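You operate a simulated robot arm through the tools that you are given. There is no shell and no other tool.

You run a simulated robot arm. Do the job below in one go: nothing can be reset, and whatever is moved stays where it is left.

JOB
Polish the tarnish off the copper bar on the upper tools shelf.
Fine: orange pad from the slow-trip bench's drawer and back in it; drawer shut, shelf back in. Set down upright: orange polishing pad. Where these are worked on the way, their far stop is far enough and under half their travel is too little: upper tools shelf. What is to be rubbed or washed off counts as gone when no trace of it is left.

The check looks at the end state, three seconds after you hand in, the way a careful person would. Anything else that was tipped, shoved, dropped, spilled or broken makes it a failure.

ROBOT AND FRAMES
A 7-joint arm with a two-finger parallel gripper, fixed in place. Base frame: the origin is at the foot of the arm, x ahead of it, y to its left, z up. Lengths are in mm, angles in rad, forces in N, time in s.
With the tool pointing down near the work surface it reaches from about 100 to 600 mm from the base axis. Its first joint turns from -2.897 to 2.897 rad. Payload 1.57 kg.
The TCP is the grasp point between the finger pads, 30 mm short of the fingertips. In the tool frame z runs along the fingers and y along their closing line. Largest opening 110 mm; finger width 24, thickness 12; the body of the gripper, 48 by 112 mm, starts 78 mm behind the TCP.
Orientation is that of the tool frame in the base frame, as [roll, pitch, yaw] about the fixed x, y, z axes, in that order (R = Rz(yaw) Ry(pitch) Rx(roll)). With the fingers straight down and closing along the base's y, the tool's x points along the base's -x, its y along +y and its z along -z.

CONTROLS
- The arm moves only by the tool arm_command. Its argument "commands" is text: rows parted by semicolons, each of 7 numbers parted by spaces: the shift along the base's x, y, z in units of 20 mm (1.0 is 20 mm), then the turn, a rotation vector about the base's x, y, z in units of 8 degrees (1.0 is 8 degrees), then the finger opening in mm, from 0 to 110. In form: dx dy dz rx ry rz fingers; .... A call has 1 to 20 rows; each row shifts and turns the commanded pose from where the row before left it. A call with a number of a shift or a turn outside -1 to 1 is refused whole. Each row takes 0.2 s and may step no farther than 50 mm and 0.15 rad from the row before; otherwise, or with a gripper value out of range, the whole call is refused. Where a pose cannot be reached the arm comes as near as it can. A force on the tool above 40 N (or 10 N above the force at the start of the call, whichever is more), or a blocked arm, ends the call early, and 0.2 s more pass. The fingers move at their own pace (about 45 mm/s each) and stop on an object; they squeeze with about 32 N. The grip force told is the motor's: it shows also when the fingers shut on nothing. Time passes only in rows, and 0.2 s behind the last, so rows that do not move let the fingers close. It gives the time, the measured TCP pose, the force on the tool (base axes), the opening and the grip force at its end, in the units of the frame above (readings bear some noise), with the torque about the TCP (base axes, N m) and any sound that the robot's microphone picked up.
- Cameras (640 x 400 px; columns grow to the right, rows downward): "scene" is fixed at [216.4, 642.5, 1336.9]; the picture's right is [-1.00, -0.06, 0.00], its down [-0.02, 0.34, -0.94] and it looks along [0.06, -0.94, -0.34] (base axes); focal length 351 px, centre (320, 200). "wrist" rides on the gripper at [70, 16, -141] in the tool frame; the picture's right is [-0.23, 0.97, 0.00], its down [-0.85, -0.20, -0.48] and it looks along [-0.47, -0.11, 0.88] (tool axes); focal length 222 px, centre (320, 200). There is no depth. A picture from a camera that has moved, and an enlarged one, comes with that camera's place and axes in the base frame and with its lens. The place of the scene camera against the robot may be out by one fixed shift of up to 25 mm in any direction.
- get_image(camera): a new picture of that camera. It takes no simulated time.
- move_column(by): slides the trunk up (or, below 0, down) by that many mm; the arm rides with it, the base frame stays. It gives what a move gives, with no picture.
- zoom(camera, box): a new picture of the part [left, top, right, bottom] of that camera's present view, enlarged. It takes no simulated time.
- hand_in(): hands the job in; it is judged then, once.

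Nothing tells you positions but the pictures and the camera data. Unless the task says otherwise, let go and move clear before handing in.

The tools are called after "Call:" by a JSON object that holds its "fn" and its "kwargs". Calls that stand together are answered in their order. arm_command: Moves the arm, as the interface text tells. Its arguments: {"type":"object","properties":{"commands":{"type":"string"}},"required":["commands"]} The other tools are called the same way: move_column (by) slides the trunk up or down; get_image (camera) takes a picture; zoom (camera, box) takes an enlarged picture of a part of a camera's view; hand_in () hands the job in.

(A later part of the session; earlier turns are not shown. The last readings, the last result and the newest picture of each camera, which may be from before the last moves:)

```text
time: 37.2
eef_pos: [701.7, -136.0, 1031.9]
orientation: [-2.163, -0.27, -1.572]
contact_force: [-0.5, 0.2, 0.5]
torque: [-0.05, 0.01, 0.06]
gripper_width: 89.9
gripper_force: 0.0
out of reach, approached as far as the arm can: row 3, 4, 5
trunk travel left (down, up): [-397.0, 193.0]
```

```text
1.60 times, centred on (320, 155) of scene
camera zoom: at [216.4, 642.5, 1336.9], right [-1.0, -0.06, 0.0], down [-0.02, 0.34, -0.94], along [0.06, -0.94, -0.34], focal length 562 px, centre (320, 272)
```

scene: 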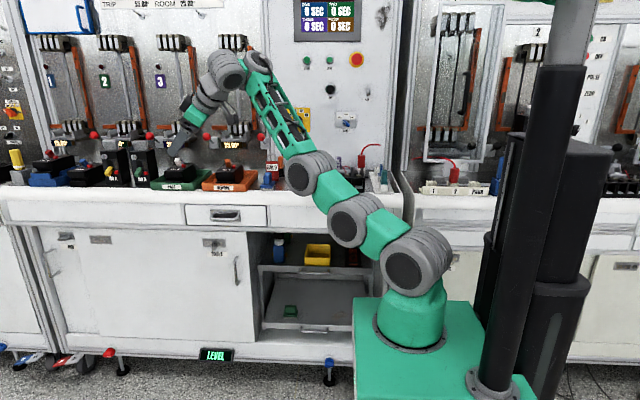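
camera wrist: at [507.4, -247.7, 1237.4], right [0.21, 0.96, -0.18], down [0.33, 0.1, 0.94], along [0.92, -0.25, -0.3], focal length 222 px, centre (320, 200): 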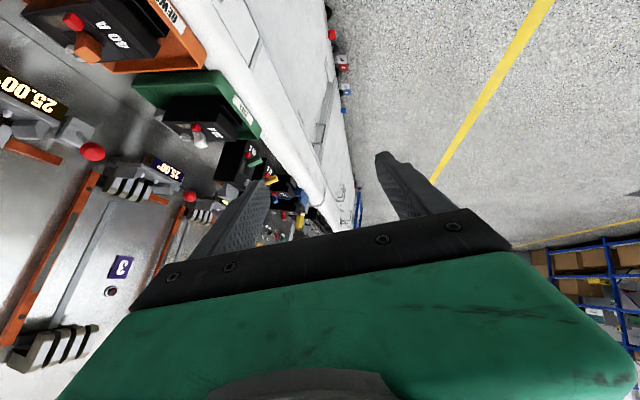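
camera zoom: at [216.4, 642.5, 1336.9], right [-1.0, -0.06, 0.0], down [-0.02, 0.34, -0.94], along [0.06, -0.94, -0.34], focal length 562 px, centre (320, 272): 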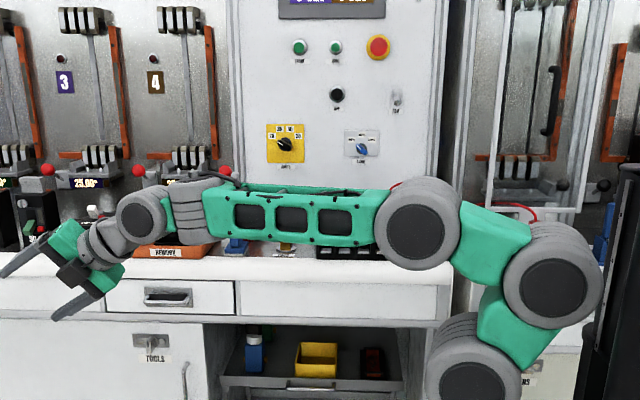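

The wrist passed through and opened: the tool now points outward. I'll stay in this branch: finish raising it to horizontal, correct its roll, then swing toward the drawer.

Call:
{"fn": "arm_command", "kwargs": {"commands": "0.249 -0.045 0 -0.103 -0.571 0 90; 0.249 -0.045 0 -0.103 -0.571 0 90; 0.249 -0.045 0 -0.103 -0.571 0 90; 0.249 -0.045 0 -0.103 -0.571 0 90; 0.249 -0.045 0 -0.103 -0.571 0 90; 0.249 -0.045 0 -0.103 -0.571 0 90; 0.249 -0.045 0 -0.103 -0.571 0 90; 0 0 -0.8 0.455 -0.082 0 90; 0 0 -0.8 0.455 -0.082 0 90; 0 0 -0.8 0.455 -0.082 0 90; 0 0 -0.8 0.455 -0.082 0 90; 0 0 -0.8 0.455 -0.082 0 90"}}

Call:
{"fn": "get_image", "kwargs": {"camera": "scene"}}

Call:
{"fn": "get_image", "kwargs": {"camera": "wrist"}}

```text
time: 39.8
eef_pos: [736.5, -142.5, 951.4]
orientation: [-1.573, 0.003, -1.75]
contact_force: [0.3, -0.2, 0.4]
torque: [-0.02, 0.02, 0.01]
gripper_width: 90.2
gripper_force: 0.1
trunk travel left (down, up): [-397.0, 193.0]
```

```text
taken
```

scene: 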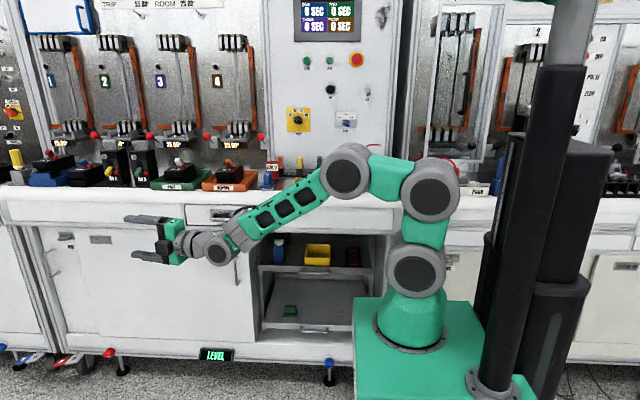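

```text
taken
camera wrist: at [586.1, -187.5, 936.4], right [0.04, 0.23, -0.97], down [-0.32, 0.93, 0.2], along [0.95, 0.3, 0.11], focal length 222 px, centre (320, 200)
```

wrist: 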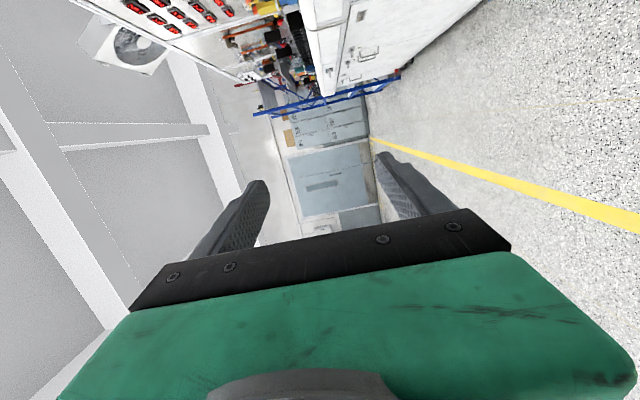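

The tool is now horizontal and well controlled. I'll work the shelf first: lower the trunk so the arm is near shelf height, then swing toward the shelf handle and look.

Call:
{"fn": "move_column", "kwargs": {"by": -300}}

Call:
{"fn": "get_image", "kwargs": {"camera": "scene"}}

```text
time: 42.8
eef_pos: [736.7, -142.1, 651.7]
orientation: [-1.573, -0.001, -1.749]
contact_force: [0.4, 0.6, -0.3]
torque: [-0.05, 0.04, -0.01]
gripper_width: 90.0
gripper_force: 0.2
trunk travel left (down, up): [-97.0, 493.0]
```

```text
taken
```

scene: 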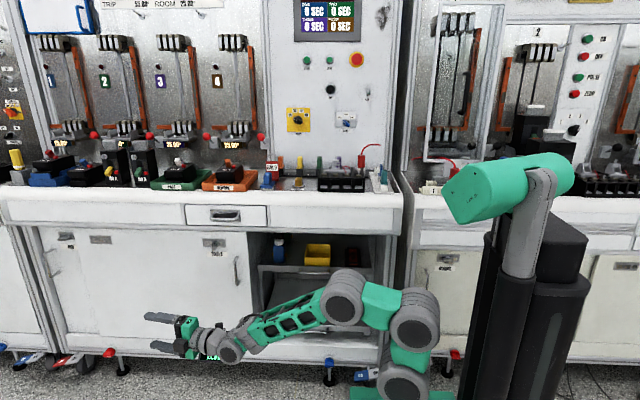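

Good, clear view. Now swing the tool around to face the shelf (toward -y) at x≈320, staying in front of the cabinet.

Call:
{"fn": "arm_command", "kwargs": {"commands": "-0.633 -0.858 0 0 0 -0.417 90; -0.633 -0.858 0 0 0 -0.417 90; -0.633 -0.858 0 0 0 -0.417 90; -0.633 -0.858 0 0 0 -0.417 90; -0.633 -0.858 0 0 0 -0.417 90; -0.633 -0.858 0 0 0 -0.417 90; -0.825 -0.75 0 0 0 -0.417 90; -0.825 -0.75 0 0 0 -0.417 90; -0.825 -0.75 0 0 0 -0.417 90; -0.825 -0.75 0 0 0 -0.417 90; -0.825 -0.75 0 0 0 -0.417 90; -0.825 -0.75 0 0 0 -0.417 90"}}

Call:
{"fn": "get_image", "kwargs": {"camera": "wrist"}}

Call:
{"fn": "get_image", "kwargs": {"camera": "scene"}}

```text
time: 45.4
eef_pos: [560.7, -337.2, 650.2]
orientation: [-1.572, 0.002, -2.452]
contact_force: [0.1, -0.5, -0.2]
torque: [-0.01, 0.02, -0.05]
gripper_width: 90.2
gripper_force: 0.0
trunk travel left (down, up): [-97.0, 493.0]
```

```text
taken
camera wrist: at [417.8, -273.1, 634.9], right [0.17, 0.15, -0.97], down [0.35, 0.91, 0.2], along [0.92, -0.38, 0.11], focal length 222 px, centre (320, 200)
```

wrist: 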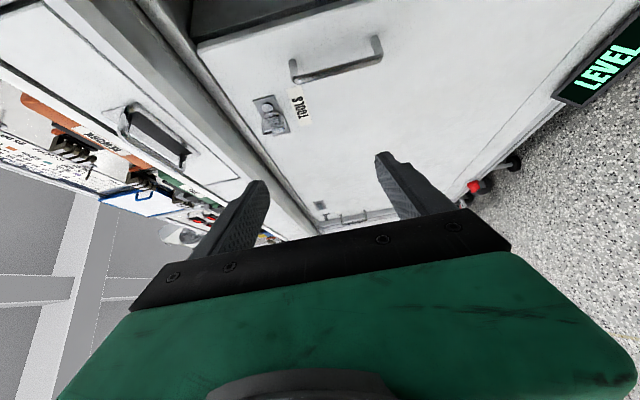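

```text
taken
```

scene: 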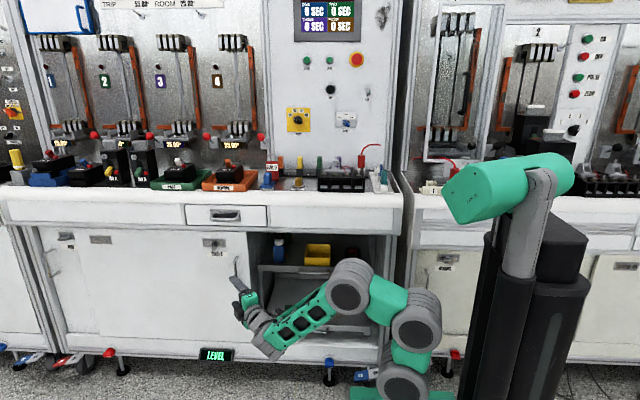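

Clear so far; continue the swing to face the shelf squarely.

Call:
{"fn": "arm_command", "kwargs": {"commands": "-0.975 -0.567 0 0 0 -0.417 90; -0.975 -0.567 0 0 0 -0.417 90; -0.975 -0.567 0 0 0 -0.417 90; -0.975 -0.567 0 0 0 -0.417 90; -0.975 -0.5 0 0 0 -0.417 90; -0.975 -0.4 0 0 0 -0.417 90; -0.886 -0.2 0 0 0 -0.352 90; -0.886 -0.1 0 0 0 -0.352 90; -0.886 0 0 0 0 -0.352 90; -0.886 0 0 0 0 -0.352 90; -0.886 0 0 0 0 -0.352 90; -0.886 0 0 0 0 -0.352 90; -0.886 0 0 0 0 -0.352 90"}}

Call:
{"fn": "get_image", "kwargs": {"camera": "wrist"}}

Call:
{"fn": "get_image", "kwargs": {"camera": "scene"}}

```text
time: 48.2
eef_pos: [319.9, -405.6, 649.1]
orientation: [-1.573, 0.001, 3.141]
contact_force: [-0.6, 0.3, -0.5]
torque: [-0.01, 0.0, -0.02]
gripper_width: 89.9
gripper_force: 0.0
trunk travel left (down, up): [-97.0, 493.0]
```

```text
taken
camera wrist: at [251.5, -264.6, 635.4], right [0.23, 0.0, -0.97], down [0.86, 0.48, 0.2], along [0.46, -0.88, 0.11], focal length 222 px, centre (320, 200)
```

wrist: 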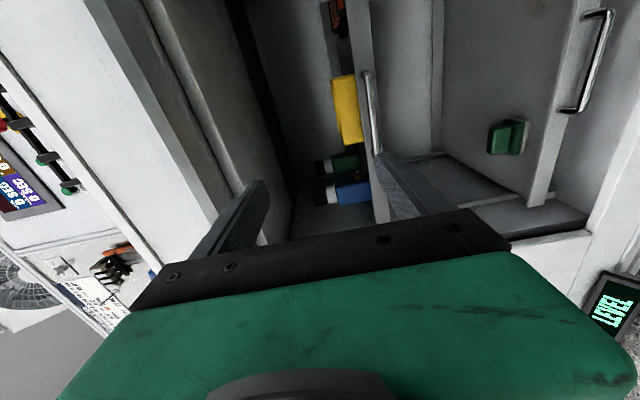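

```text
taken
```

scene: 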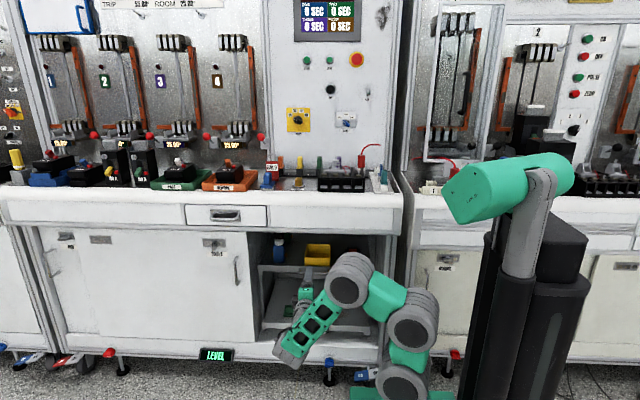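

The upper shelf with its handle, bar, yellow bin and bottles is in the wrist view. Let me enlarge.

Call:
{"fn": "zoom", "kwargs": {"camera": "wrist", "box": [280, 0, 480, 125]}}

Call:
{"fn": "zoom", "kwargs": {"camera": "wrist", "box": [280, 100, 480, 225]}}

```text
3.20 times, centred on (380, 62) of wrist
camera zoom: at [251.5, -264.6, 635.4], right [0.23, 0.0, -0.97], down [0.86, 0.48, 0.2], along [0.46, -0.88, 0.11], focal length 711 px, centre (128, 640)
```

zoom: 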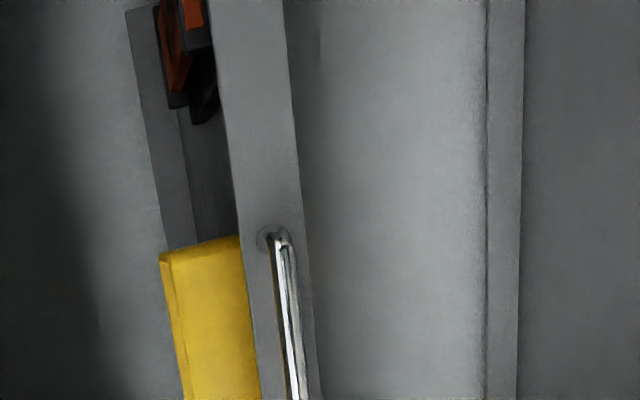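

```text
3.20 times, centred on (380, 162) of wrist
camera zoom: at [251.5, -264.6, 635.4], right [0.23, 0.0, -0.97], down [0.86, 0.48, 0.2], along [0.46, -0.88, 0.11], focal length 711 px, centre (128, 320)
```

zoom: 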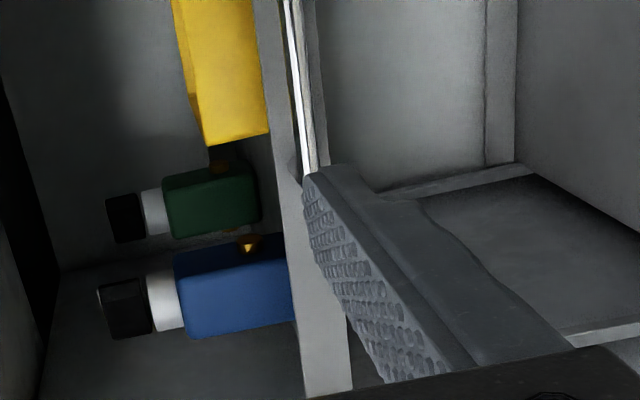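

From two wrist views the shelf handle bar is at about (319.5, -611, 570), with a ~36 mm standoff. I'll line up at that height and move closer.

Call:
{"fn": "arm_command", "kwargs": {"commands": "0 0 -0.99 0 0 0 60; 0 0 -0.99 0 0 0 60; 0 0 -0.99 0 0 0 60; 0 0 -0.99 0 0 0 60; 0 -0.9 0 0 0 0 60; 0 -0.9 0 0 0 0 60; 0 -0.9 0 0 0 0 60; 0 -0.9 0 0 0 0 60; 0 -0.9 0 0 0 0 60; 0 -0.9 0 0 0 0 60"}}

Call:
{"fn": "get_image", "kwargs": {"camera": "wrist"}}

Call:
{"fn": "get_image", "kwargs": {"camera": "scene"}}

```text
time: 50.4
eef_pos: [320.4, -512.9, 571.3]
orientation: [-1.574, 0.001, 3.138]
contact_force: [0.3, 0.1, -0.3]
torque: [0.01, 0.01, 0.02]
gripper_width: 59.8
gripper_force: 0.1
trunk travel left (down, up): [-97.0, 493.0]
```

```text
taken
camera wrist: at [252.1, -372.7, 556.3], right [0.23, 0.0, -0.97], down [0.86, 0.48, 0.2], along [0.46, -0.88, 0.11], focal length 222 px, centre (320, 200)
```

wrist: 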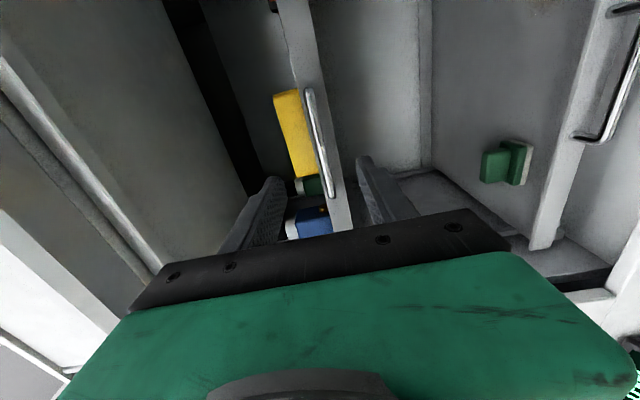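

```text
taken
```

scene: 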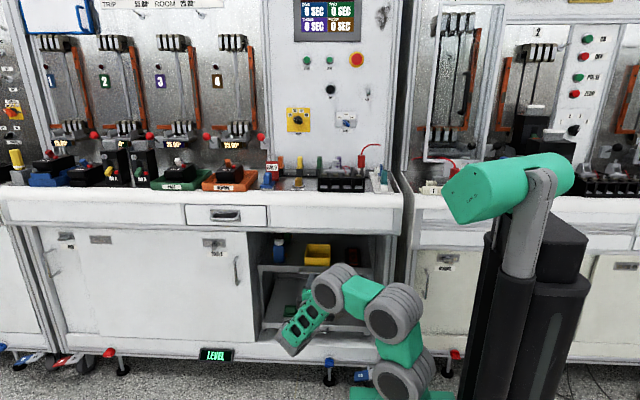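

The bar spans x≈257–373 at z≈570, in line with the fingers. Advance and close on it.

Call:
{"fn": "arm_command", "kwargs": {"commands": "-0.05 -0.9 -0.02 0 0 0 60; -0.05 -0.9 -0.02 0 0 0 60; -0.05 -0.9 -0.02 0 0 0 60; -0.05 -0.9 0 0 0 0 60; 0 -0.85 0 0 0 0 60"}}

Call:
{"fn": "get_image", "kwargs": {"camera": "wrist"}}

```text
time: 51.6
eef_pos: [317.8, -603.6, 568.7]
orientation: [-1.574, 0.0, 3.139]
contact_force: [-0.4, -0.7, -0.3]
torque: [0.02, -0.02, -0.03]
gripper_width: 60.3
gripper_force: 0.1
trunk travel left (down, up): [-97.0, 493.0]
```

```text
taken
camera wrist: at [248.5, -462.0, 554.8], right [0.23, 0.0, -0.97], down [0.86, 0.48, 0.2], along [0.46, -0.88, 0.11], focal length 222 px, centre (320, 200)
```

wrist: 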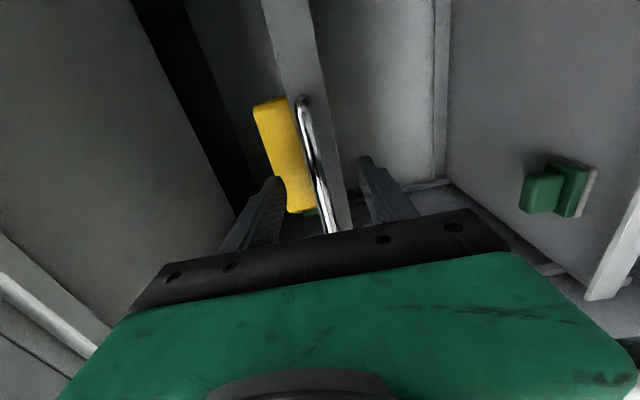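

The bar is centred between the fingers; close.

Call:
{"fn": "arm_command", "kwargs": {"commands": "0 0 0 0 0 0 20; 0 0 0 0 0 0 10; 0 0 0 0 0 0 0; 0 0 0 0 0 0 0; 0 0 0 0 0 0 0; 0 0 0 0 0 0 0"}}

```text
time: 53.0
eef_pos: [317.6, -602.2, 568.9]
orientation: [-1.576, 0.0, 3.141]
contact_force: [-0.1, 0.5, -5.0]
torque: [0.07, 0.0, 0.18]
gripper_width: 10.6
gripper_force: 28.9
trunk travel left (down, up): [-97.0, 493.0]
```

Gripped. Pull the shelf out gently along +y, a little at a time.

Call:
{"fn": "arm_command", "kwargs": {"commands": "0 0.2 -0.05 0 0 0 0; 0 0.4 0 0 0 0 0; 0 0.5 0 0 0 0 0; 0 0.5 0 0 0 0 0; 0 0.5 0 0 0 0 0; 0 0.5 0 0 0 0 0"}}

Call:
{"fn": "get_image", "kwargs": {"camera": "scene"}}

```text
time: 54.4
eef_pos: [317.7, -549.7, 569.9]
orientation: [-1.574, -0.001, 3.141]
contact_force: [4.5, -1.5, -10.7]
torque: [0.1, -0.01, -0.15]
gripper_width: 10.6
gripper_force: 28.4
trunk travel left (down, up): [-97.0, 493.0]
```

```text
taken
```

scene: 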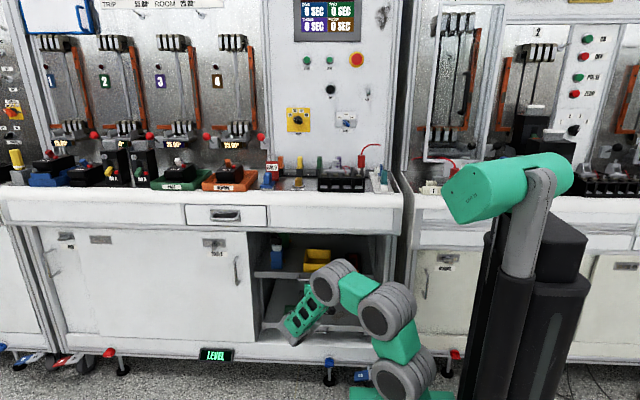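

The shelf slides easily. Continue.

Call:
{"fn": "arm_command", "kwargs": {"commands": "0 0.3 -0.08 0 0 0 0; 0 0.5 0 0 0 0 0; 0 0.5 0 0 0 0 0; 0 0.5 0 0 0 0 0; 0 0.5 0 0 0 0 0; 0 0.5 0 0 0 0 0; 0 0.5 0 0 0 0 0; 0 0.5 0 0 0 0 0; 0 0.5 0 0 0 0 0; 0 0.3 0 0 0 0 0"}}

Call:
{"fn": "get_image", "kwargs": {"camera": "scene"}}

```text
time: 56.6
eef_pos: [318.4, -457.8, 568.9]
orientation: [-1.572, 0.0, 3.141]
contact_force: [10.5, -1.6, 4.6]
torque: [-0.03, 0.08, 0.0]
gripper_width: 11.1
gripper_force: 28.5
trunk travel left (down, up): [-97.0, 493.0]
```

```text
taken
```

scene: 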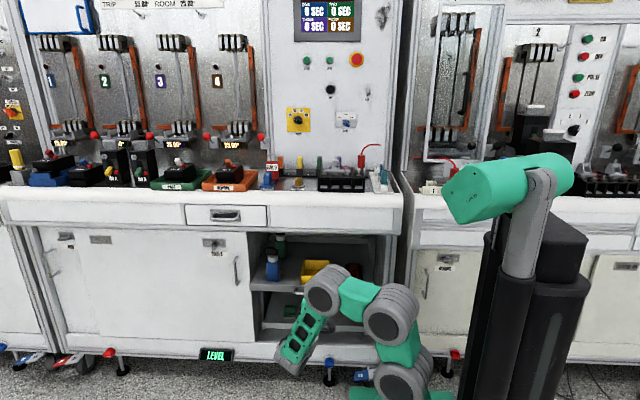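

About 145 mm out. Continue pulling.

Call:
{"fn": "arm_command", "kwargs": {"commands": "0.04 0.3 0.02 0 0 0 0; 0.03 0.5 0 0 0 0 0; 0 0.5 0 0 0 0 0; 0 0.5 0 0 0 0 0; 0 0.5 0 0 0 0 0; 0 0.5 0 0 0 0 0; 0 0.5 0 0 0 0 0; 0 0.3 0 0 0 0 0"}}

Call:
{"fn": "get_image", "kwargs": {"camera": "scene"}}

Call:
{"fn": "get_image", "kwargs": {"camera": "wrist"}}

```text
time: 58.4
eef_pos: [318.2, -386.0, 568.8]
orientation: [-1.577, -0.002, 3.14]
contact_force: [-13.0, -0.9, 9.6]
torque: [-0.09, -0.02, -0.64]
gripper_width: 10.8
gripper_force: 28.4
trunk travel left (down, up): [-97.0, 493.0]
```

```text
taken
```

scene: 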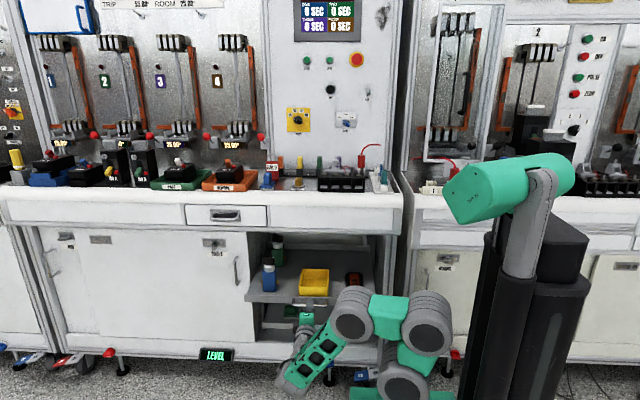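

```text
taken
camera wrist: at [248.4, -245.5, 554.3], right [0.23, 0.01, -0.97], down [0.86, 0.48, 0.2], along [0.47, -0.88, 0.1], focal length 222 px, centre (320, 200)
```

wrist: 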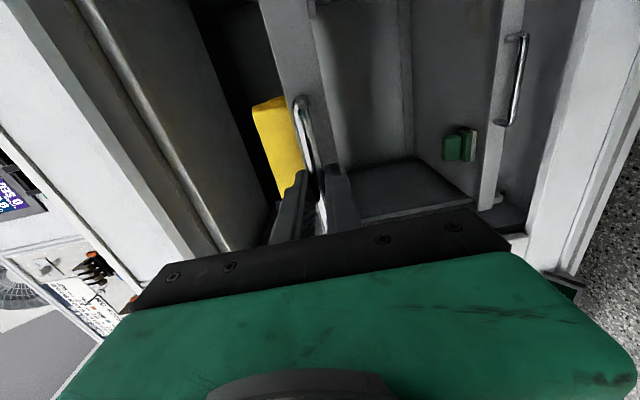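

About 217 mm out. Check where the bar is on the shelf and whether more travel exists.

Call:
{"fn": "zoom", "kwargs": {"camera": "scene", "box": [240, 225, 400, 325]}}

Call:
{"fn": "arm_command", "kwargs": {"commands": "-0.05 0.2 -0.03 0 0 0 0; 0 0.4 0 0 0 0 0; 0 0.4 0 0 0 0 0; 0 0.4 0 0 0 0 0; 0 0.4 0 0 0 0 0; 0 0.2 0 0 0 0 0"}}

```text
4.00 times, centred on (320, 275) of scene
camera zoom: at [216.4, 642.5, 1336.9], right [-1.0, -0.06, 0.0], down [-0.02, 0.34, -0.94], along [0.06, -0.94, -0.34], focal length 1406 px, centre (320, -100)
```

zoom: 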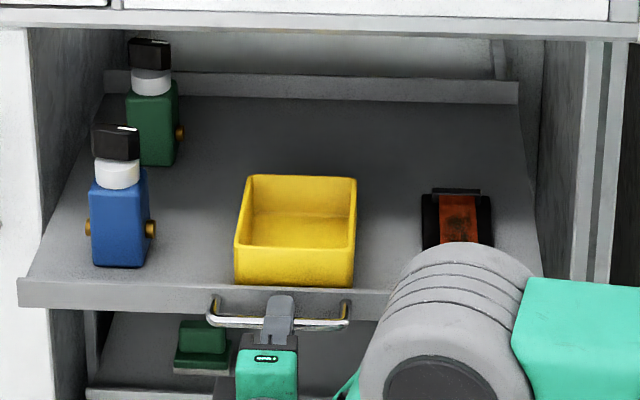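

```text
time: 59.7
eef_pos: [318.0, -379.6, 568.8]
orientation: [-1.597, -0.007, -3.137]
contact_force: [1.9, -0.1, -10.9]
torque: [0.13, -0.58, -0.35]
gripper_width: 11.0
gripper_force: 28.0
out of reach, approached as far as the arm can: row 2, 3, 4, 5, 6
trunk travel left (down, up): [-97.0, 493.0]
stopped in row 6: the force on the tool passed its limit at 42 N (the readings are from after the stop); the commanded pose is now the measured one
```

The arm is at its inner reach, but the shelf is out ~224 mm (force was low, well over half of any plausible travel), and the bar at about (159, -517, 600) is accessible with a tilted tool. I'll release the handle, yaw slightly to regain reach, and back off.

Call:
{"fn": "arm_command", "kwargs": {"commands": "0 0 0 0 0 0 60; 0 0 0 0 0 0 60; 0 0 0 0 0 0 60; 0 0 0 0 0 0 60"}}

Call:
{"fn": "get_image", "kwargs": {"camera": "wrist"}}

```text
time: 60.7
eef_pos: [316.2, -380.2, 571.0]
orientation: [-1.593, -0.006, -3.139]
contact_force: [-0.6, 0.1, 0.7]
torque: [-0.01, 0.03, 0.03]
gripper_width: 60.0
gripper_force: 0.1
trunk travel left (down, up): [-97.0, 493.0]
```

```text
taken
camera wrist: at [247.0, -240.0, 559.0], right [0.22, 0.02, -0.97], down [0.85, 0.48, 0.21], along [0.47, -0.88, 0.09], focal length 222 px, centre (320, 200)
```

wrist: 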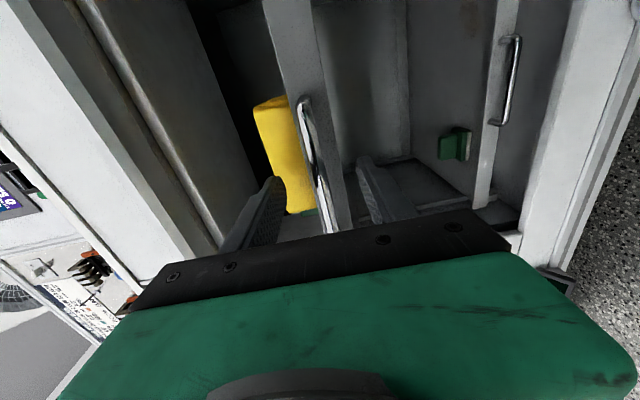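

Released with the bar centred in the open fingers. Yaw by -20° and retreat along the tool axis.

Call:
{"fn": "arm_command", "kwargs": {"commands": "0.1 0.1 0 0 0 -0.5 60; 0.1 0.1 0 0 0 -0.5 60; 0.15 0.2 0 0 0 -0.5 60; 0.2 0.3 0 0 0 -0.5 60; 0.25 0.5 0 0 0 -0.5 60; 0.3 0.7 0 0 0 0 60; 0.3 0.7 0 0 0 0 60; 0.3 0.7 0 0 0 0 60"}}

Call:
{"fn": "get_image", "kwargs": {"camera": "wrist"}}

Call:
{"fn": "get_image", "kwargs": {"camera": "scene"}}

```text
time: 62.5
eef_pos: [309.8, -390.0, 565.8]
orientation: [-1.627, -0.006, 3.022]
contact_force: [-0.3, 0.9, -1.3]
torque: [-0.01, 0.01, -0.01]
gripper_width: 60.0
gripper_force: 0.1
out of reach, approached as far as the arm can: row 1, 2, 3, 4, 5, 6, 7, 8
trunk travel left (down, up): [-97.0, 493.0]
```

```text
taken
camera wrist: at [257.6, -241.7, 559.1], right [0.23, 0.03, -0.97], down [0.91, 0.36, 0.22], along [0.36, -0.93, 0.06], focal length 222 px, centre (320, 200)
```

wrist: 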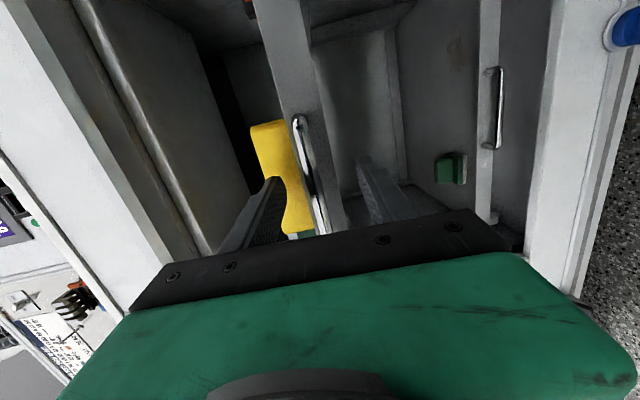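

```text
taken
```

scene: 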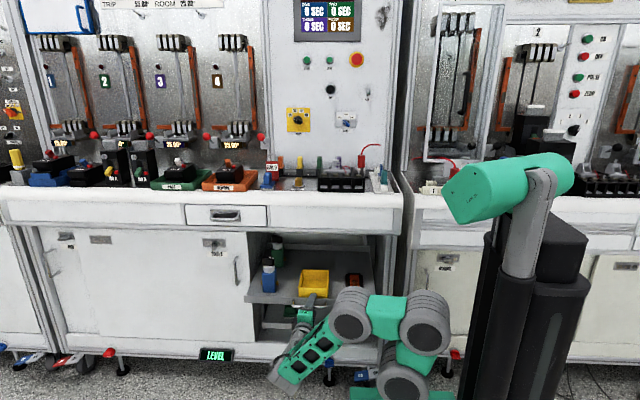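

The sideways wrist joint is at its limit there. I'll undo that small yaw, then retreat while pitching the tool downward, which this arm can always reach.

Call:
{"fn": "arm_command", "kwargs": {"commands": "0.1 0.15 0.05 0 0 0.4 50; 0.1 0.2 0.05 0.1 0 0.4 50; 0 0.1 0 0.2 0 0 50"}}

```text
time: 63.3
eef_pos: [314.4, -381.0, 568.7]
orientation: [-1.658, -0.005, 3.131]
contact_force: [0.4, -0.1, 0.0]
torque: [0.0, -0.01, -0.01]
gripper_width: 50.0
gripper_force: 0.0
trunk travel left (down, up): [-97.0, 493.0]
```

Reachable again. Now pitch down and retreat together.

Call:
{"fn": "arm_command", "kwargs": {"commands": "0 0.3 0.1 0.6 0 0 50; 0 0.25 0.1 0.6 0 0 50; 0 0.2 0.15 0.6 0 0 50; 0 0.2 0.2 0.6 0 0 50; 0 0.2 0.25 0.6 0 0 50"}}

Call:
{"fn": "get_image", "kwargs": {"camera": "wrist"}}

Call:
{"fn": "get_image", "kwargs": {"camera": "scene"}}

```text
time: 64.5
eef_pos: [314.2, -357.9, 584.1]
orientation: [-2.079, -0.01, 3.135]
contact_force: [1.1, -1.0, 0.3]
torque: [-0.01, -0.01, 0.01]
gripper_width: 50.1
gripper_force: 0.0
trunk travel left (down, up): [-97.0, 493.0]
```

```text
taken
camera wrist: at [247.3, -226.6, 640.9], right [0.22, 0.47, -0.85], down [0.86, 0.31, 0.4], along [0.46, -0.82, -0.34], focal length 222 px, centre (320, 200)
```

wrist: 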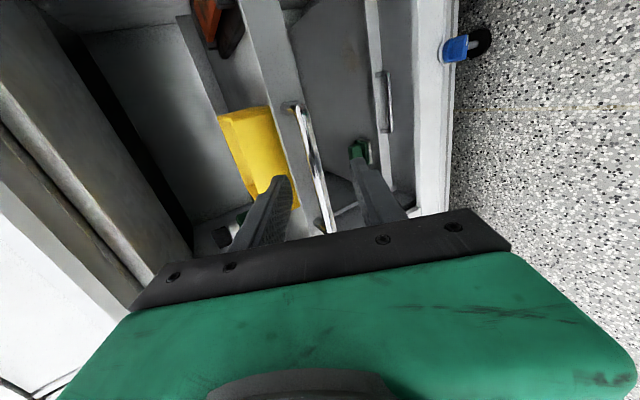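

```text
taken
```

scene: 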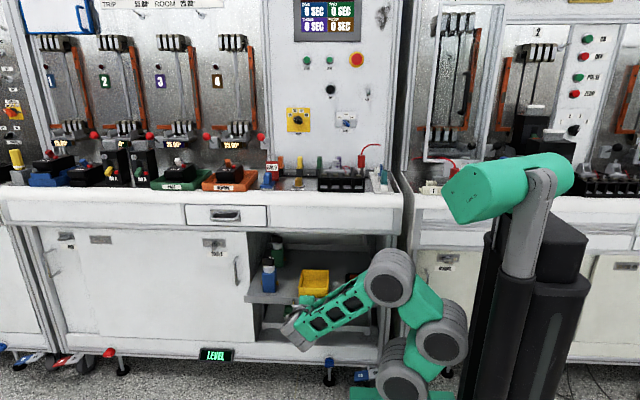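

The fingers are almost off the bar. Retreat along the tool axis and rise clear.

Call:
{"fn": "arm_command", "kwargs": {"commands": "0 0.52 0.3 0.2 0 0 50; 0 0.52 0.3 0.2 0 0 50; 0 0.52 0.3 0.2 0 0 50; 0 0.52 0.3 0.2 0 0 50; 0 0.4 0.5 0.2 0 0 50; 0 0.2 0.8 0.2 0 0 50; 0 0 1 0 0 0 50; 0 0 1 0 0 0 50; 0 0 1 0 0 0 50; 0 0 1 0 0 0 50; 0 0 1 0 0 0 50; 0 0 1 0 0 0 50"}}

Call:
{"fn": "get_image", "kwargs": {"camera": "wrist"}}

Call:
{"fn": "get_image", "kwargs": {"camera": "scene"}}

```text
time: 67.1
eef_pos: [313.0, -303.8, 754.5]
orientation: [-2.245, -0.011, 3.135]
contact_force: [-0.9, -0.3, -0.2]
torque: [-0.02, 0.0, 0.0]
gripper_width: 50.3
gripper_force: 0.0
trunk travel left (down, up): [-97.0, 493.0]
```

```text
taken
camera wrist: at [246.1, -182.8, 831.4], right [0.22, 0.61, -0.76], down [0.86, 0.24, 0.44], along [0.46, -0.76, -0.47], focal length 222 px, centre (320, 200)
```

wrist: 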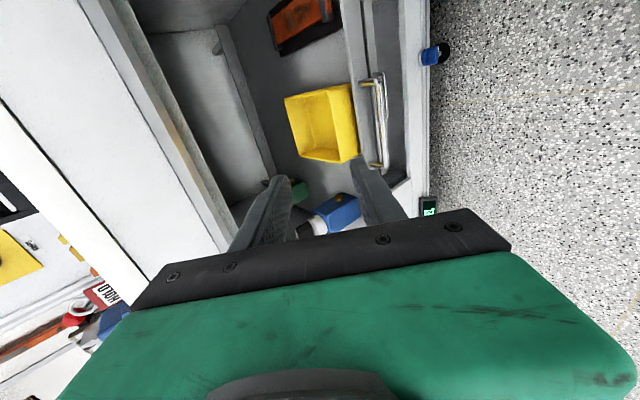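

```text
taken
```

scene: 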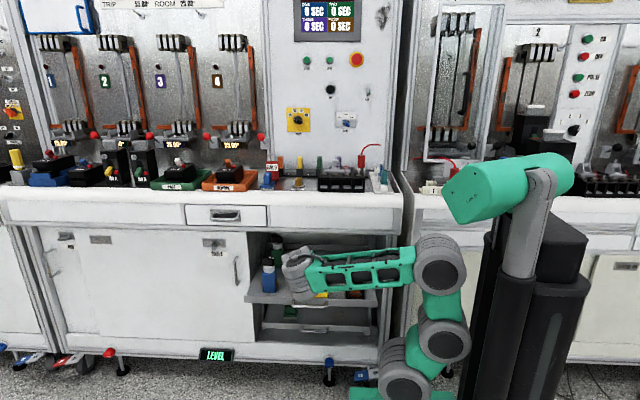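

Now I can see the copper bar in its holder from above. Let me zoom to locate it and the tarnish.

Call:
{"fn": "zoom", "kwargs": {"camera": "wrist", "box": [240, 0, 400, 100]}}

Call:
{"fn": "zoom", "kwargs": {"camera": "wrist", "box": [180, 0, 460, 220]}}

```text
4.00 times, centred on (320, 50) of wrist
camera zoom: at [246.1, -182.8, 831.4], right [0.22, 0.61, -0.76], down [0.86, 0.24, 0.44], along [0.46, -0.76, -0.47], focal length 888 px, centre (320, 800)
```

zoom: 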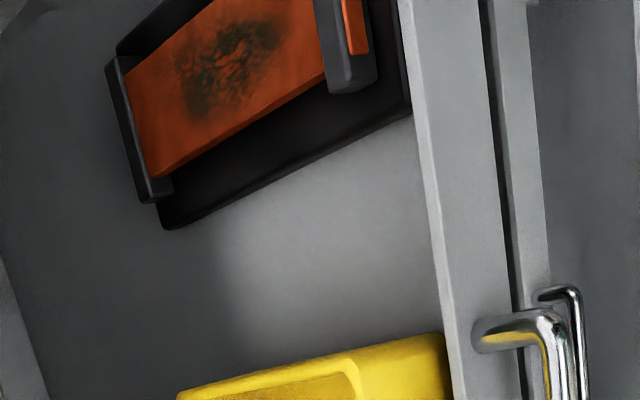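

```text
1.82 times, centred on (320, 110) of wrist
camera zoom: at [246.1, -182.8, 831.4], right [0.22, 0.61, -0.76], down [0.86, 0.24, 0.44], along [0.46, -0.76, -0.47], focal length 404 px, centre (320, 364)
```

zoom: 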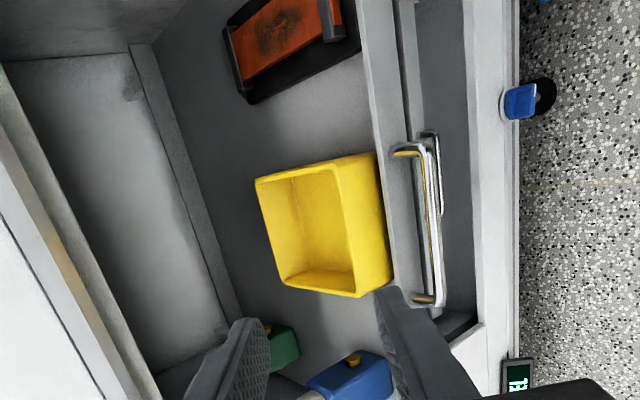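

The tarnish is mid-strip between two end clamps, bar lengthwise along y, near (164, -490, ~605). Now raise the trunk and go to the drawer.

Call:
{"fn": "move_column", "kwargs": {"by": 250}}

Call:
{"fn": "arm_command", "kwargs": {"commands": "0.946 -0.1 -0.3 0 0 0.417 80; 0.946 -0.1 -0.3 0 0 0.417 80; 0.946 -0.1 -0.3 0 0 0.417 80; 0.946 -0.1 -0.4 0 0 0.417 80; 0.946 -0.1 -0.4 0 0 0.417 80; 0.946 -0.2 -0.4 0 0 0.417 80; 0.946 -0.2 -0.5 0 0 0.417 80; 0.946 -0.2 -0.5 0 0 0.417 80; 0.946 -0.3 -0.5 0 0 0.417 80; 0.946 -0.3 -0.5 0 0 0.417 80; 0.946 -0.3 -0.5 0 0 0.417 80; 0.946 -0.3 -0.5 0 0 0.417 80"}}

Call:
{"fn": "get_image", "kwargs": {"camera": "wrist"}}

Call:
{"fn": "get_image", "kwargs": {"camera": "scene"}}

```text
time: 69.7
eef_pos: [313.9, -302.9, 1003.7]
orientation: [-2.245, -0.012, 3.136]
contact_force: [0.1, -0.2, 0.3]
torque: [-0.02, -0.01, -0.01]
gripper_width: 50.3
gripper_force: 0.1
trunk travel left (down, up): [-347.0, 243.0]
```

```text
time: 72.3
eef_pos: [538.9, -348.9, 902.8]
orientation: [-2.247, -0.012, -2.448]
contact_force: [-0.1, 0.1, -0.2]
torque: [-0.02, 0.02, 0.03]
gripper_width: 80.2
gripper_force: 0.1
trunk travel left (down, up): [-347.0, 243.0]
```

```text
taken
camera wrist: at [410.3, -301.8, 979.0], right [-0.22, 0.61, -0.76], down [0.5, 0.74, 0.44], along [0.84, -0.29, -0.47], focal length 222 px, centre (320, 200)
```

wrist: 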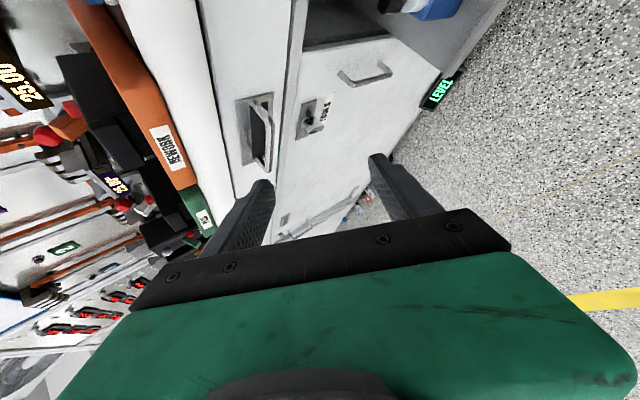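

```text
taken
```

scene: 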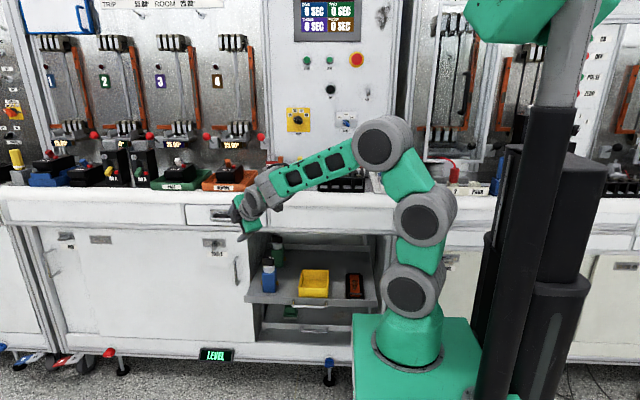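

The drawer handle is in clear view. Enlarge to triangulate.

Call:
{"fn": "zoom", "kwargs": {"camera": "wrist", "box": [200, 70, 360, 195]}}

Call:
{"fn": "zoom", "kwargs": {"camera": "scene", "box": [240, 220, 400, 320]}}

```text
3.20 times, centred on (280, 132) of wrist
camera zoom: at [410.3, -301.8, 979.0], right [-0.22, 0.61, -0.76], down [0.5, 0.74, 0.44], along [0.84, -0.29, -0.47], focal length 711 px, centre (448, 416)
```

zoom: 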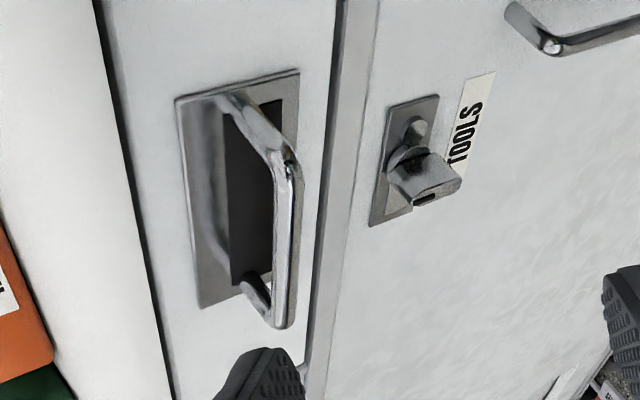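

```text
4.00 times, centred on (320, 270) of scene
camera zoom: at [216.4, 642.5, 1336.9], right [-1.0, -0.06, 0.0], down [-0.02, 0.34, -0.94], along [0.06, -0.94, -0.34], focal length 1406 px, centre (320, -80)
```

zoom: 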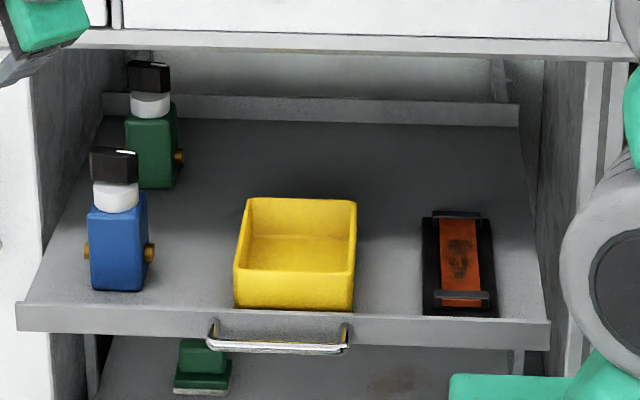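

The drawer bar runs x≈581–667 at y≈-466, z≈870, drawer face at y≈-508. I'll pitch level at azimuth -50° and go to a pre-grasp 80 mm away.

Call:
{"fn": "arm_command", "kwargs": {"commands": "0.243 -0.4 -0.236 -0.53 -0.444 0 80; 0.243 -0.4 -0.236 -0.53 -0.444 0 80; 0.243 -0.4 -0.236 -0.53 -0.444 0 80; 0.243 -0.4 -0.236 -0.53 -0.444 0 80; 0.243 -0.4 -0.236 -0.53 -0.444 0 70; 0.243 -0.4 -0.236 -0.53 -0.444 0 60; 0.243 -0.4 -0.236 -0.53 -0.444 0 60"}}

Call:
{"fn": "get_image", "kwargs": {"camera": "wrist"}}

Call:
{"fn": "get_image", "kwargs": {"camera": "scene"}}

```text
time: 73.9
eef_pos: [573.9, -406.2, 870.3]
orientation: [-1.567, -0.007, -2.456]
contact_force: [0.7, 0.4, -0.2]
torque: [0.01, 0.02, -0.01]
gripper_width: 60.3
gripper_force: 0.2
trunk travel left (down, up): [-347.0, 243.0]
```

```text
taken
camera wrist: at [431.4, -342.0, 853.4], right [0.17, 0.14, -0.98], down [0.36, 0.91, 0.19], along [0.92, -0.38, 0.11], focal length 222 px, centre (320, 200)
```

wrist: 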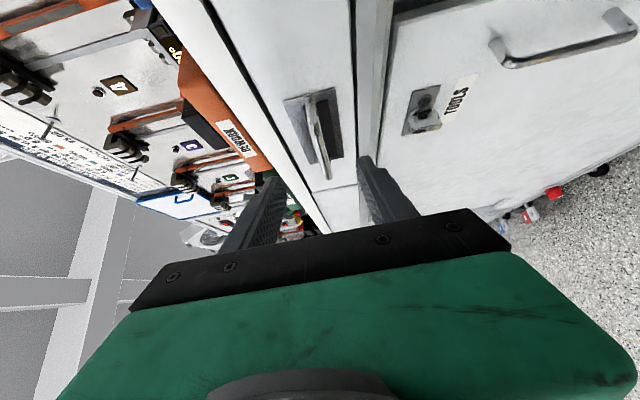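

```text
taken
```

scene: 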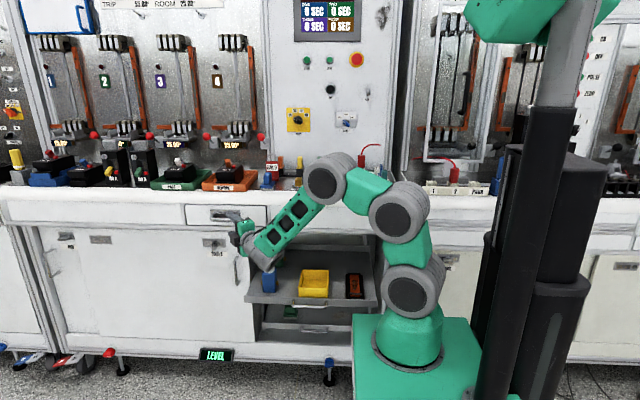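

Let me enlarge the handle from here to confirm alignment before closing in.

Call:
{"fn": "zoom", "kwargs": {"camera": "wrist", "box": [260, 70, 420, 230]}}

```text
2.50 times, centred on (340, 150) of wrist
camera zoom: at [431.4, -342.0, 853.4], right [0.17, 0.14, -0.98], down [0.36, 0.91, 0.19], along [0.92, -0.38, 0.11], focal length 555 px, centre (270, 325)
```

zoom: 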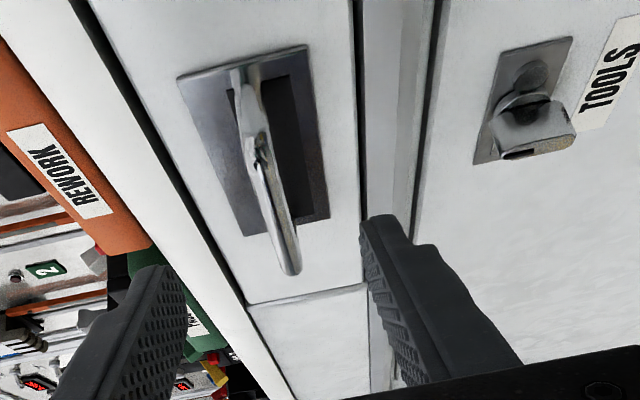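

Aligned within a couple of mm (bar z≈868). Advance onto the bar.

Call:
{"fn": "arm_command", "kwargs": {"commands": "0.54 -0.67 -0.03 0 0 0 60; 0.54 -0.67 -0.03 0 0 0 60; 0.54 -0.67 -0.03 0 0 0 60; 0.5 -0.62 0 0 0 0 60"}}

Call:
{"fn": "zoom", "kwargs": {"camera": "wrist", "box": [220, 50, 460, 230]}}

```text
time: 74.9
eef_pos: [616.7, -458.5, 867.7]
orientation: [-1.57, -0.006, -2.455]
contact_force: [-0.3, 0.8, 0.1]
torque: [0.03, 0.0, 0.0]
gripper_width: 60.0
gripper_force: 0.1
trunk travel left (down, up): [-347.0, 243.0]
```

```text
2.22 times, centred on (340, 140) of wrist
camera zoom: at [473.9, -394.8, 852.6], right [0.17, 0.14, -0.98], down [0.36, 0.91, 0.19], along [0.92, -0.38, 0.11], focal length 494 px, centre (276, 333)
```

zoom: 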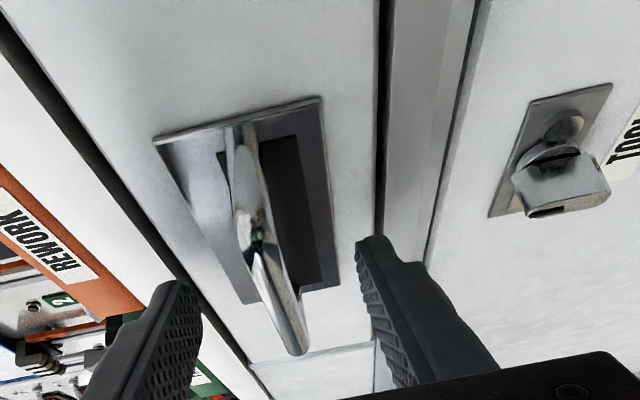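

The bar lies between the fingers. Close.

Call:
{"fn": "arm_command", "kwargs": {"commands": "0 0 0 0 0 0 30; 0 0 0 0 0 0 15; 0 0 0 0 0 0 0; 0 0 0 0 0 0 0; 0 0 0 0 0 0 0; 0 0 0 0 0 0 0"}}

```text
time: 76.3
eef_pos: [616.2, -458.9, 866.7]
orientation: [-1.571, -0.007, -2.456]
contact_force: [-1.7, -0.1, -6.7]
torque: [0.09, -0.57, 0.09]
gripper_width: 10.6
gripper_force: 28.5
trunk travel left (down, up): [-347.0, 243.0]
```

Gripped. Pull the drawer open along +y.

Call:
{"fn": "arm_command", "kwargs": {"commands": "0 0.2 -0.05 0 0 0 0; 0 0.4 -0.03 0 0 0 0; 0 0.5 0 0 0 0 0; 0 0.5 0 0 0 0 0; 0 0.5 0 0 0 0 0; 0 0.5 0 0 0 0 0; 0 0.3 0 0 0 0 0"}}

Call:
{"fn": "get_image", "kwargs": {"camera": "scene"}}

```text
time: 77.9
eef_pos: [617.0, -398.7, 866.4]
orientation: [-1.567, -0.007, -2.454]
contact_force: [-0.3, -0.7, 0.0]
torque: [0.0, -0.37, 0.0]
gripper_width: 10.8
gripper_force: 28.6
trunk travel left (down, up): [-347.0, 243.0]
```

```text
taken
```

scene: 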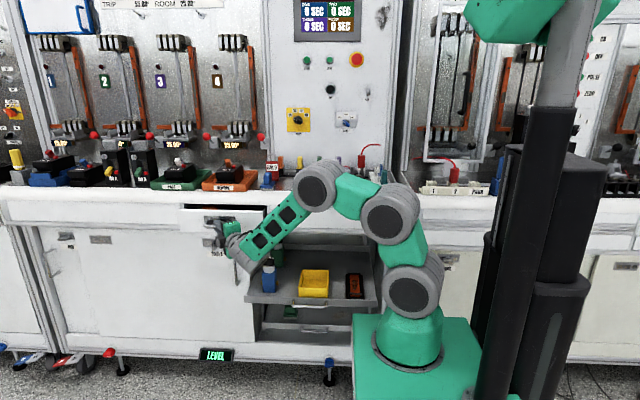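

Opening smoothly. Continue.

Call:
{"fn": "arm_command", "kwargs": {"commands": "0 0.3 0 0 0 0 0; 0 0.5 0 0 0 0 0; 0 0.5 0 0 0 0 0; 0 0.5 0 0 0 0 0; 0 0.5 0 0 0 0 0; 0 0.5 0 0 0 0 0; 0 0.5 0 0 0 0 0; 0 0.5 0 0 0 0 0; 0 0.5 0 0 0 0 0; 0 0.3 0 0 0 0 0"}}

Call:
{"fn": "get_image", "kwargs": {"camera": "scene"}}

Call:
{"fn": "zoom", "kwargs": {"camera": "scene", "box": [140, 180, 340, 305]}}

```text
time: 80.1
eef_pos: [616.1, -308.4, 867.3]
orientation: [-1.569, -0.004, -2.454]
contact_force: [1.4, -1.1, 4.0]
torque: [-0.08, -0.43, 0.71]
gripper_width: 10.6
gripper_force: 28.5
trunk travel left (down, up): [-347.0, 243.0]
```

```text
taken
```

scene: 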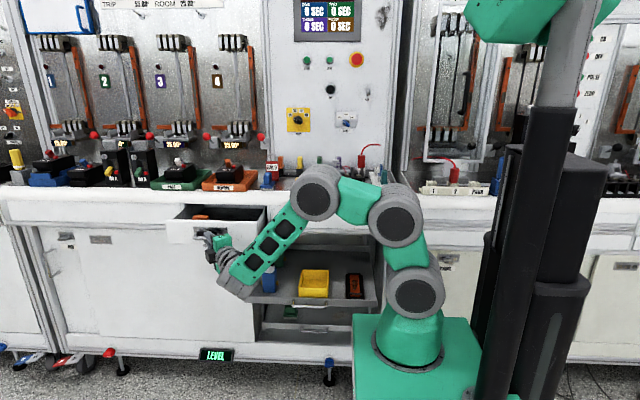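

```text
3.20 times, centred on (240, 242) of scene
camera zoom: at [216.4, 642.5, 1336.9], right [-1.0, -0.06, 0.0], down [-0.02, 0.34, -0.94], along [0.06, -0.94, -0.34], focal length 1124 px, centre (576, 64)
```

zoom: 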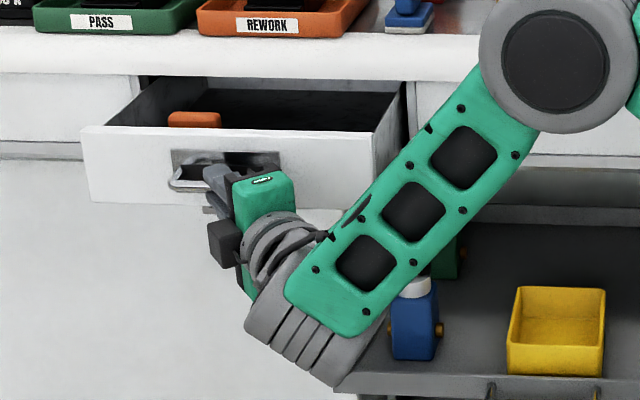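

The orange pad is visible in the drawer's left part (higher x). Pull a bit further for access.

Call:
{"fn": "arm_command", "kwargs": {"commands": "0 0.3 -0.02 0 0 0 0; 0 0.5 0 0 0 0 0; 0 0.5 0 0 0 0 0; 0 0.5 0 0 0 0 0; 0 0.5 0 0 0 0 0; 0 0.5 0 0 0 0 0; 0 0.5 0 0 0 0 0; 0 0.3 0 0 0 0 0"}}

Call:
{"fn": "zoom", "kwargs": {"camera": "scene", "box": [140, 180, 340, 305]}}

```text
time: 81.9
eef_pos: [617.9, -234.2, 866.4]
orientation: [-1.568, -0.005, -2.457]
contact_force: [3.7, -1.0, 11.2]
torque: [-0.13, -0.44, -0.31]
gripper_width: 10.4
gripper_force: 28.4
trunk travel left (down, up): [-347.0, 243.0]
```

```text
3.20 times, centred on (240, 242) of scene
camera zoom: at [216.4, 642.5, 1336.9], right [-1.0, -0.06, 0.0], down [-0.02, 0.34, -0.94], along [0.06, -0.94, -0.34], focal length 1124 px, centre (576, 64)
```

zoom: 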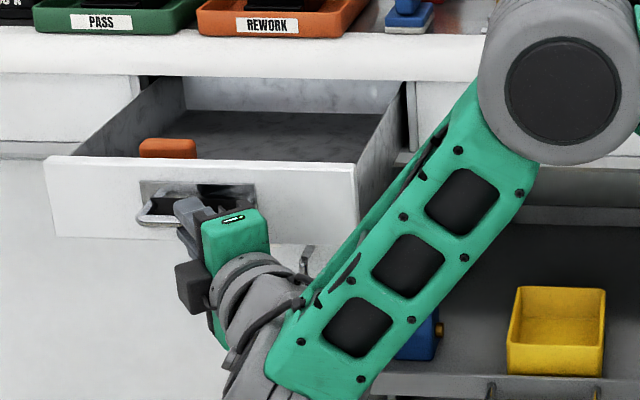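

Drawer is ~225 mm out and the pad is near its front. Release the handle and back straight off.

Call:
{"fn": "arm_command", "kwargs": {"commands": "0 0 0 0 0 0 50; 0 0 0 0 0 0 60; 0 0 0 0 0 0 60; 0 0 0 0 0 0 60; -0.3 0.36 0 0 0 0 60; -0.45 0.54 0 0 0 0 60; -0.5 0.6 0 0 0 0 60; -0.5 0.6 0 0 0 0 60; -0.5 0.6 0 0 0 0 60"}}

Call:
{"fn": "get_image", "kwargs": {"camera": "scene"}}

Call:
{"fn": "get_image", "kwargs": {"camera": "wrist"}}

```text
time: 83.9
eef_pos: [571.9, -181.6, 866.0]
orientation: [-1.57, -0.007, -2.453]
contact_force: [-0.7, -0.6, -0.1]
torque: [0.02, 0.0, 0.0]
gripper_width: 59.8
gripper_force: 0.1
trunk travel left (down, up): [-347.0, 243.0]
```

```text
taken
```

scene: 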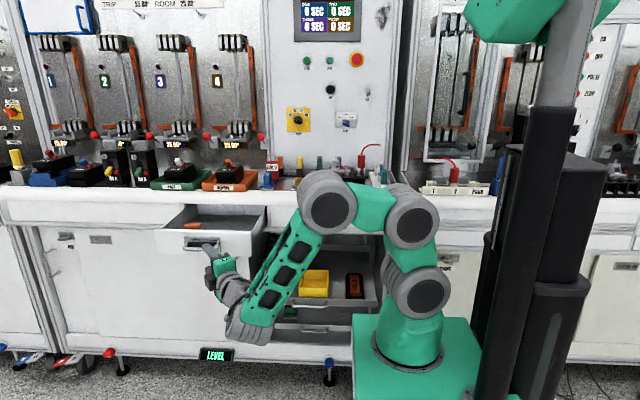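

```text
taken
camera wrist: at [429.0, -117.9, 849.6], right [0.17, 0.14, -0.98], down [0.36, 0.91, 0.19], along [0.92, -0.38, 0.11], focal length 222 px, centre (320, 200)
```

wrist: 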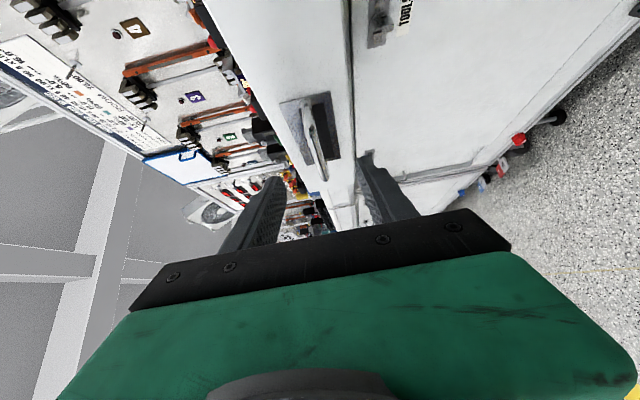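

Raise the trunk and pitch the camera down to look into the drawer.

Call:
{"fn": "move_column", "kwargs": {"by": 150}}

Call:
{"fn": "arm_command", "kwargs": {"commands": "0.175 0.1 0 0.536 0.45 0 80; 0.175 0.1 0 0.536 0.45 0 80; 0.175 0 0 0.536 0.45 0 80; 0.175 0 0 0.536 0.45 0 80; 0.175 0 0 0.536 0.45 0 80; 0.175 0 0 0.536 0.45 0 80; 0.175 0 0 0.536 0.45 0 80; 0.175 0 0 0.536 0.45 0 80"}}

Call:
{"fn": "get_image", "kwargs": {"camera": "wrist"}}

Call:
{"fn": "get_image", "kwargs": {"camera": "scene"}}

```text
time: 85.6
eef_pos: [572.2, -181.9, 1015.9]
orientation: [-1.568, -0.006, -2.455]
contact_force: [0.8, -0.2, 0.3]
torque: [0.0, 0.02, -0.02]
gripper_width: 60.2
gripper_force: 0.0
trunk travel left (down, up): [-497.0, 93.0]
```

```text
time: 87.4
eef_pos: [600.9, -177.7, 1013.9]
orientation: [-2.353, -0.014, -2.447]
contact_force: [0.0, -0.3, -0.4]
torque: [0.01, 0.01, 0.0]
gripper_width: 79.9
gripper_force: 0.1
trunk travel left (down, up): [-497.0, 93.0]
```

```text
taken
camera wrist: at [477.0, -137.5, 1104.8], right [-0.27, 0.67, -0.69], down [0.53, 0.7, 0.47], along [0.8, -0.24, -0.55], focal length 222 px, centre (320, 200)
```

wrist: 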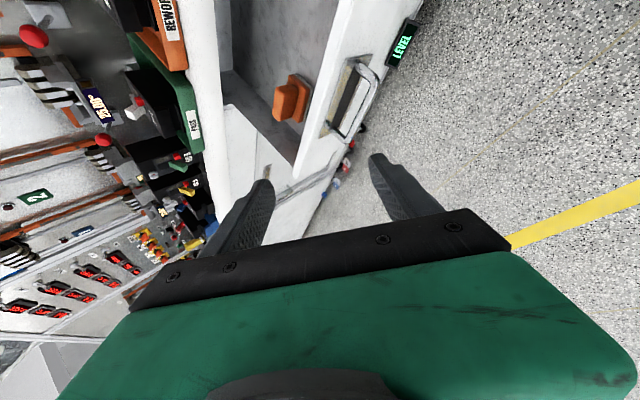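

```text
taken
```

scene: 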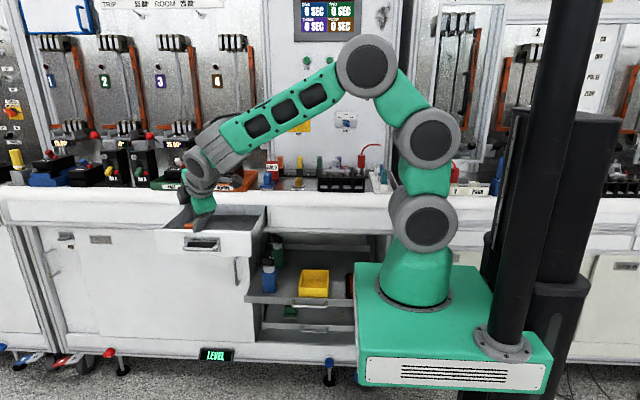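

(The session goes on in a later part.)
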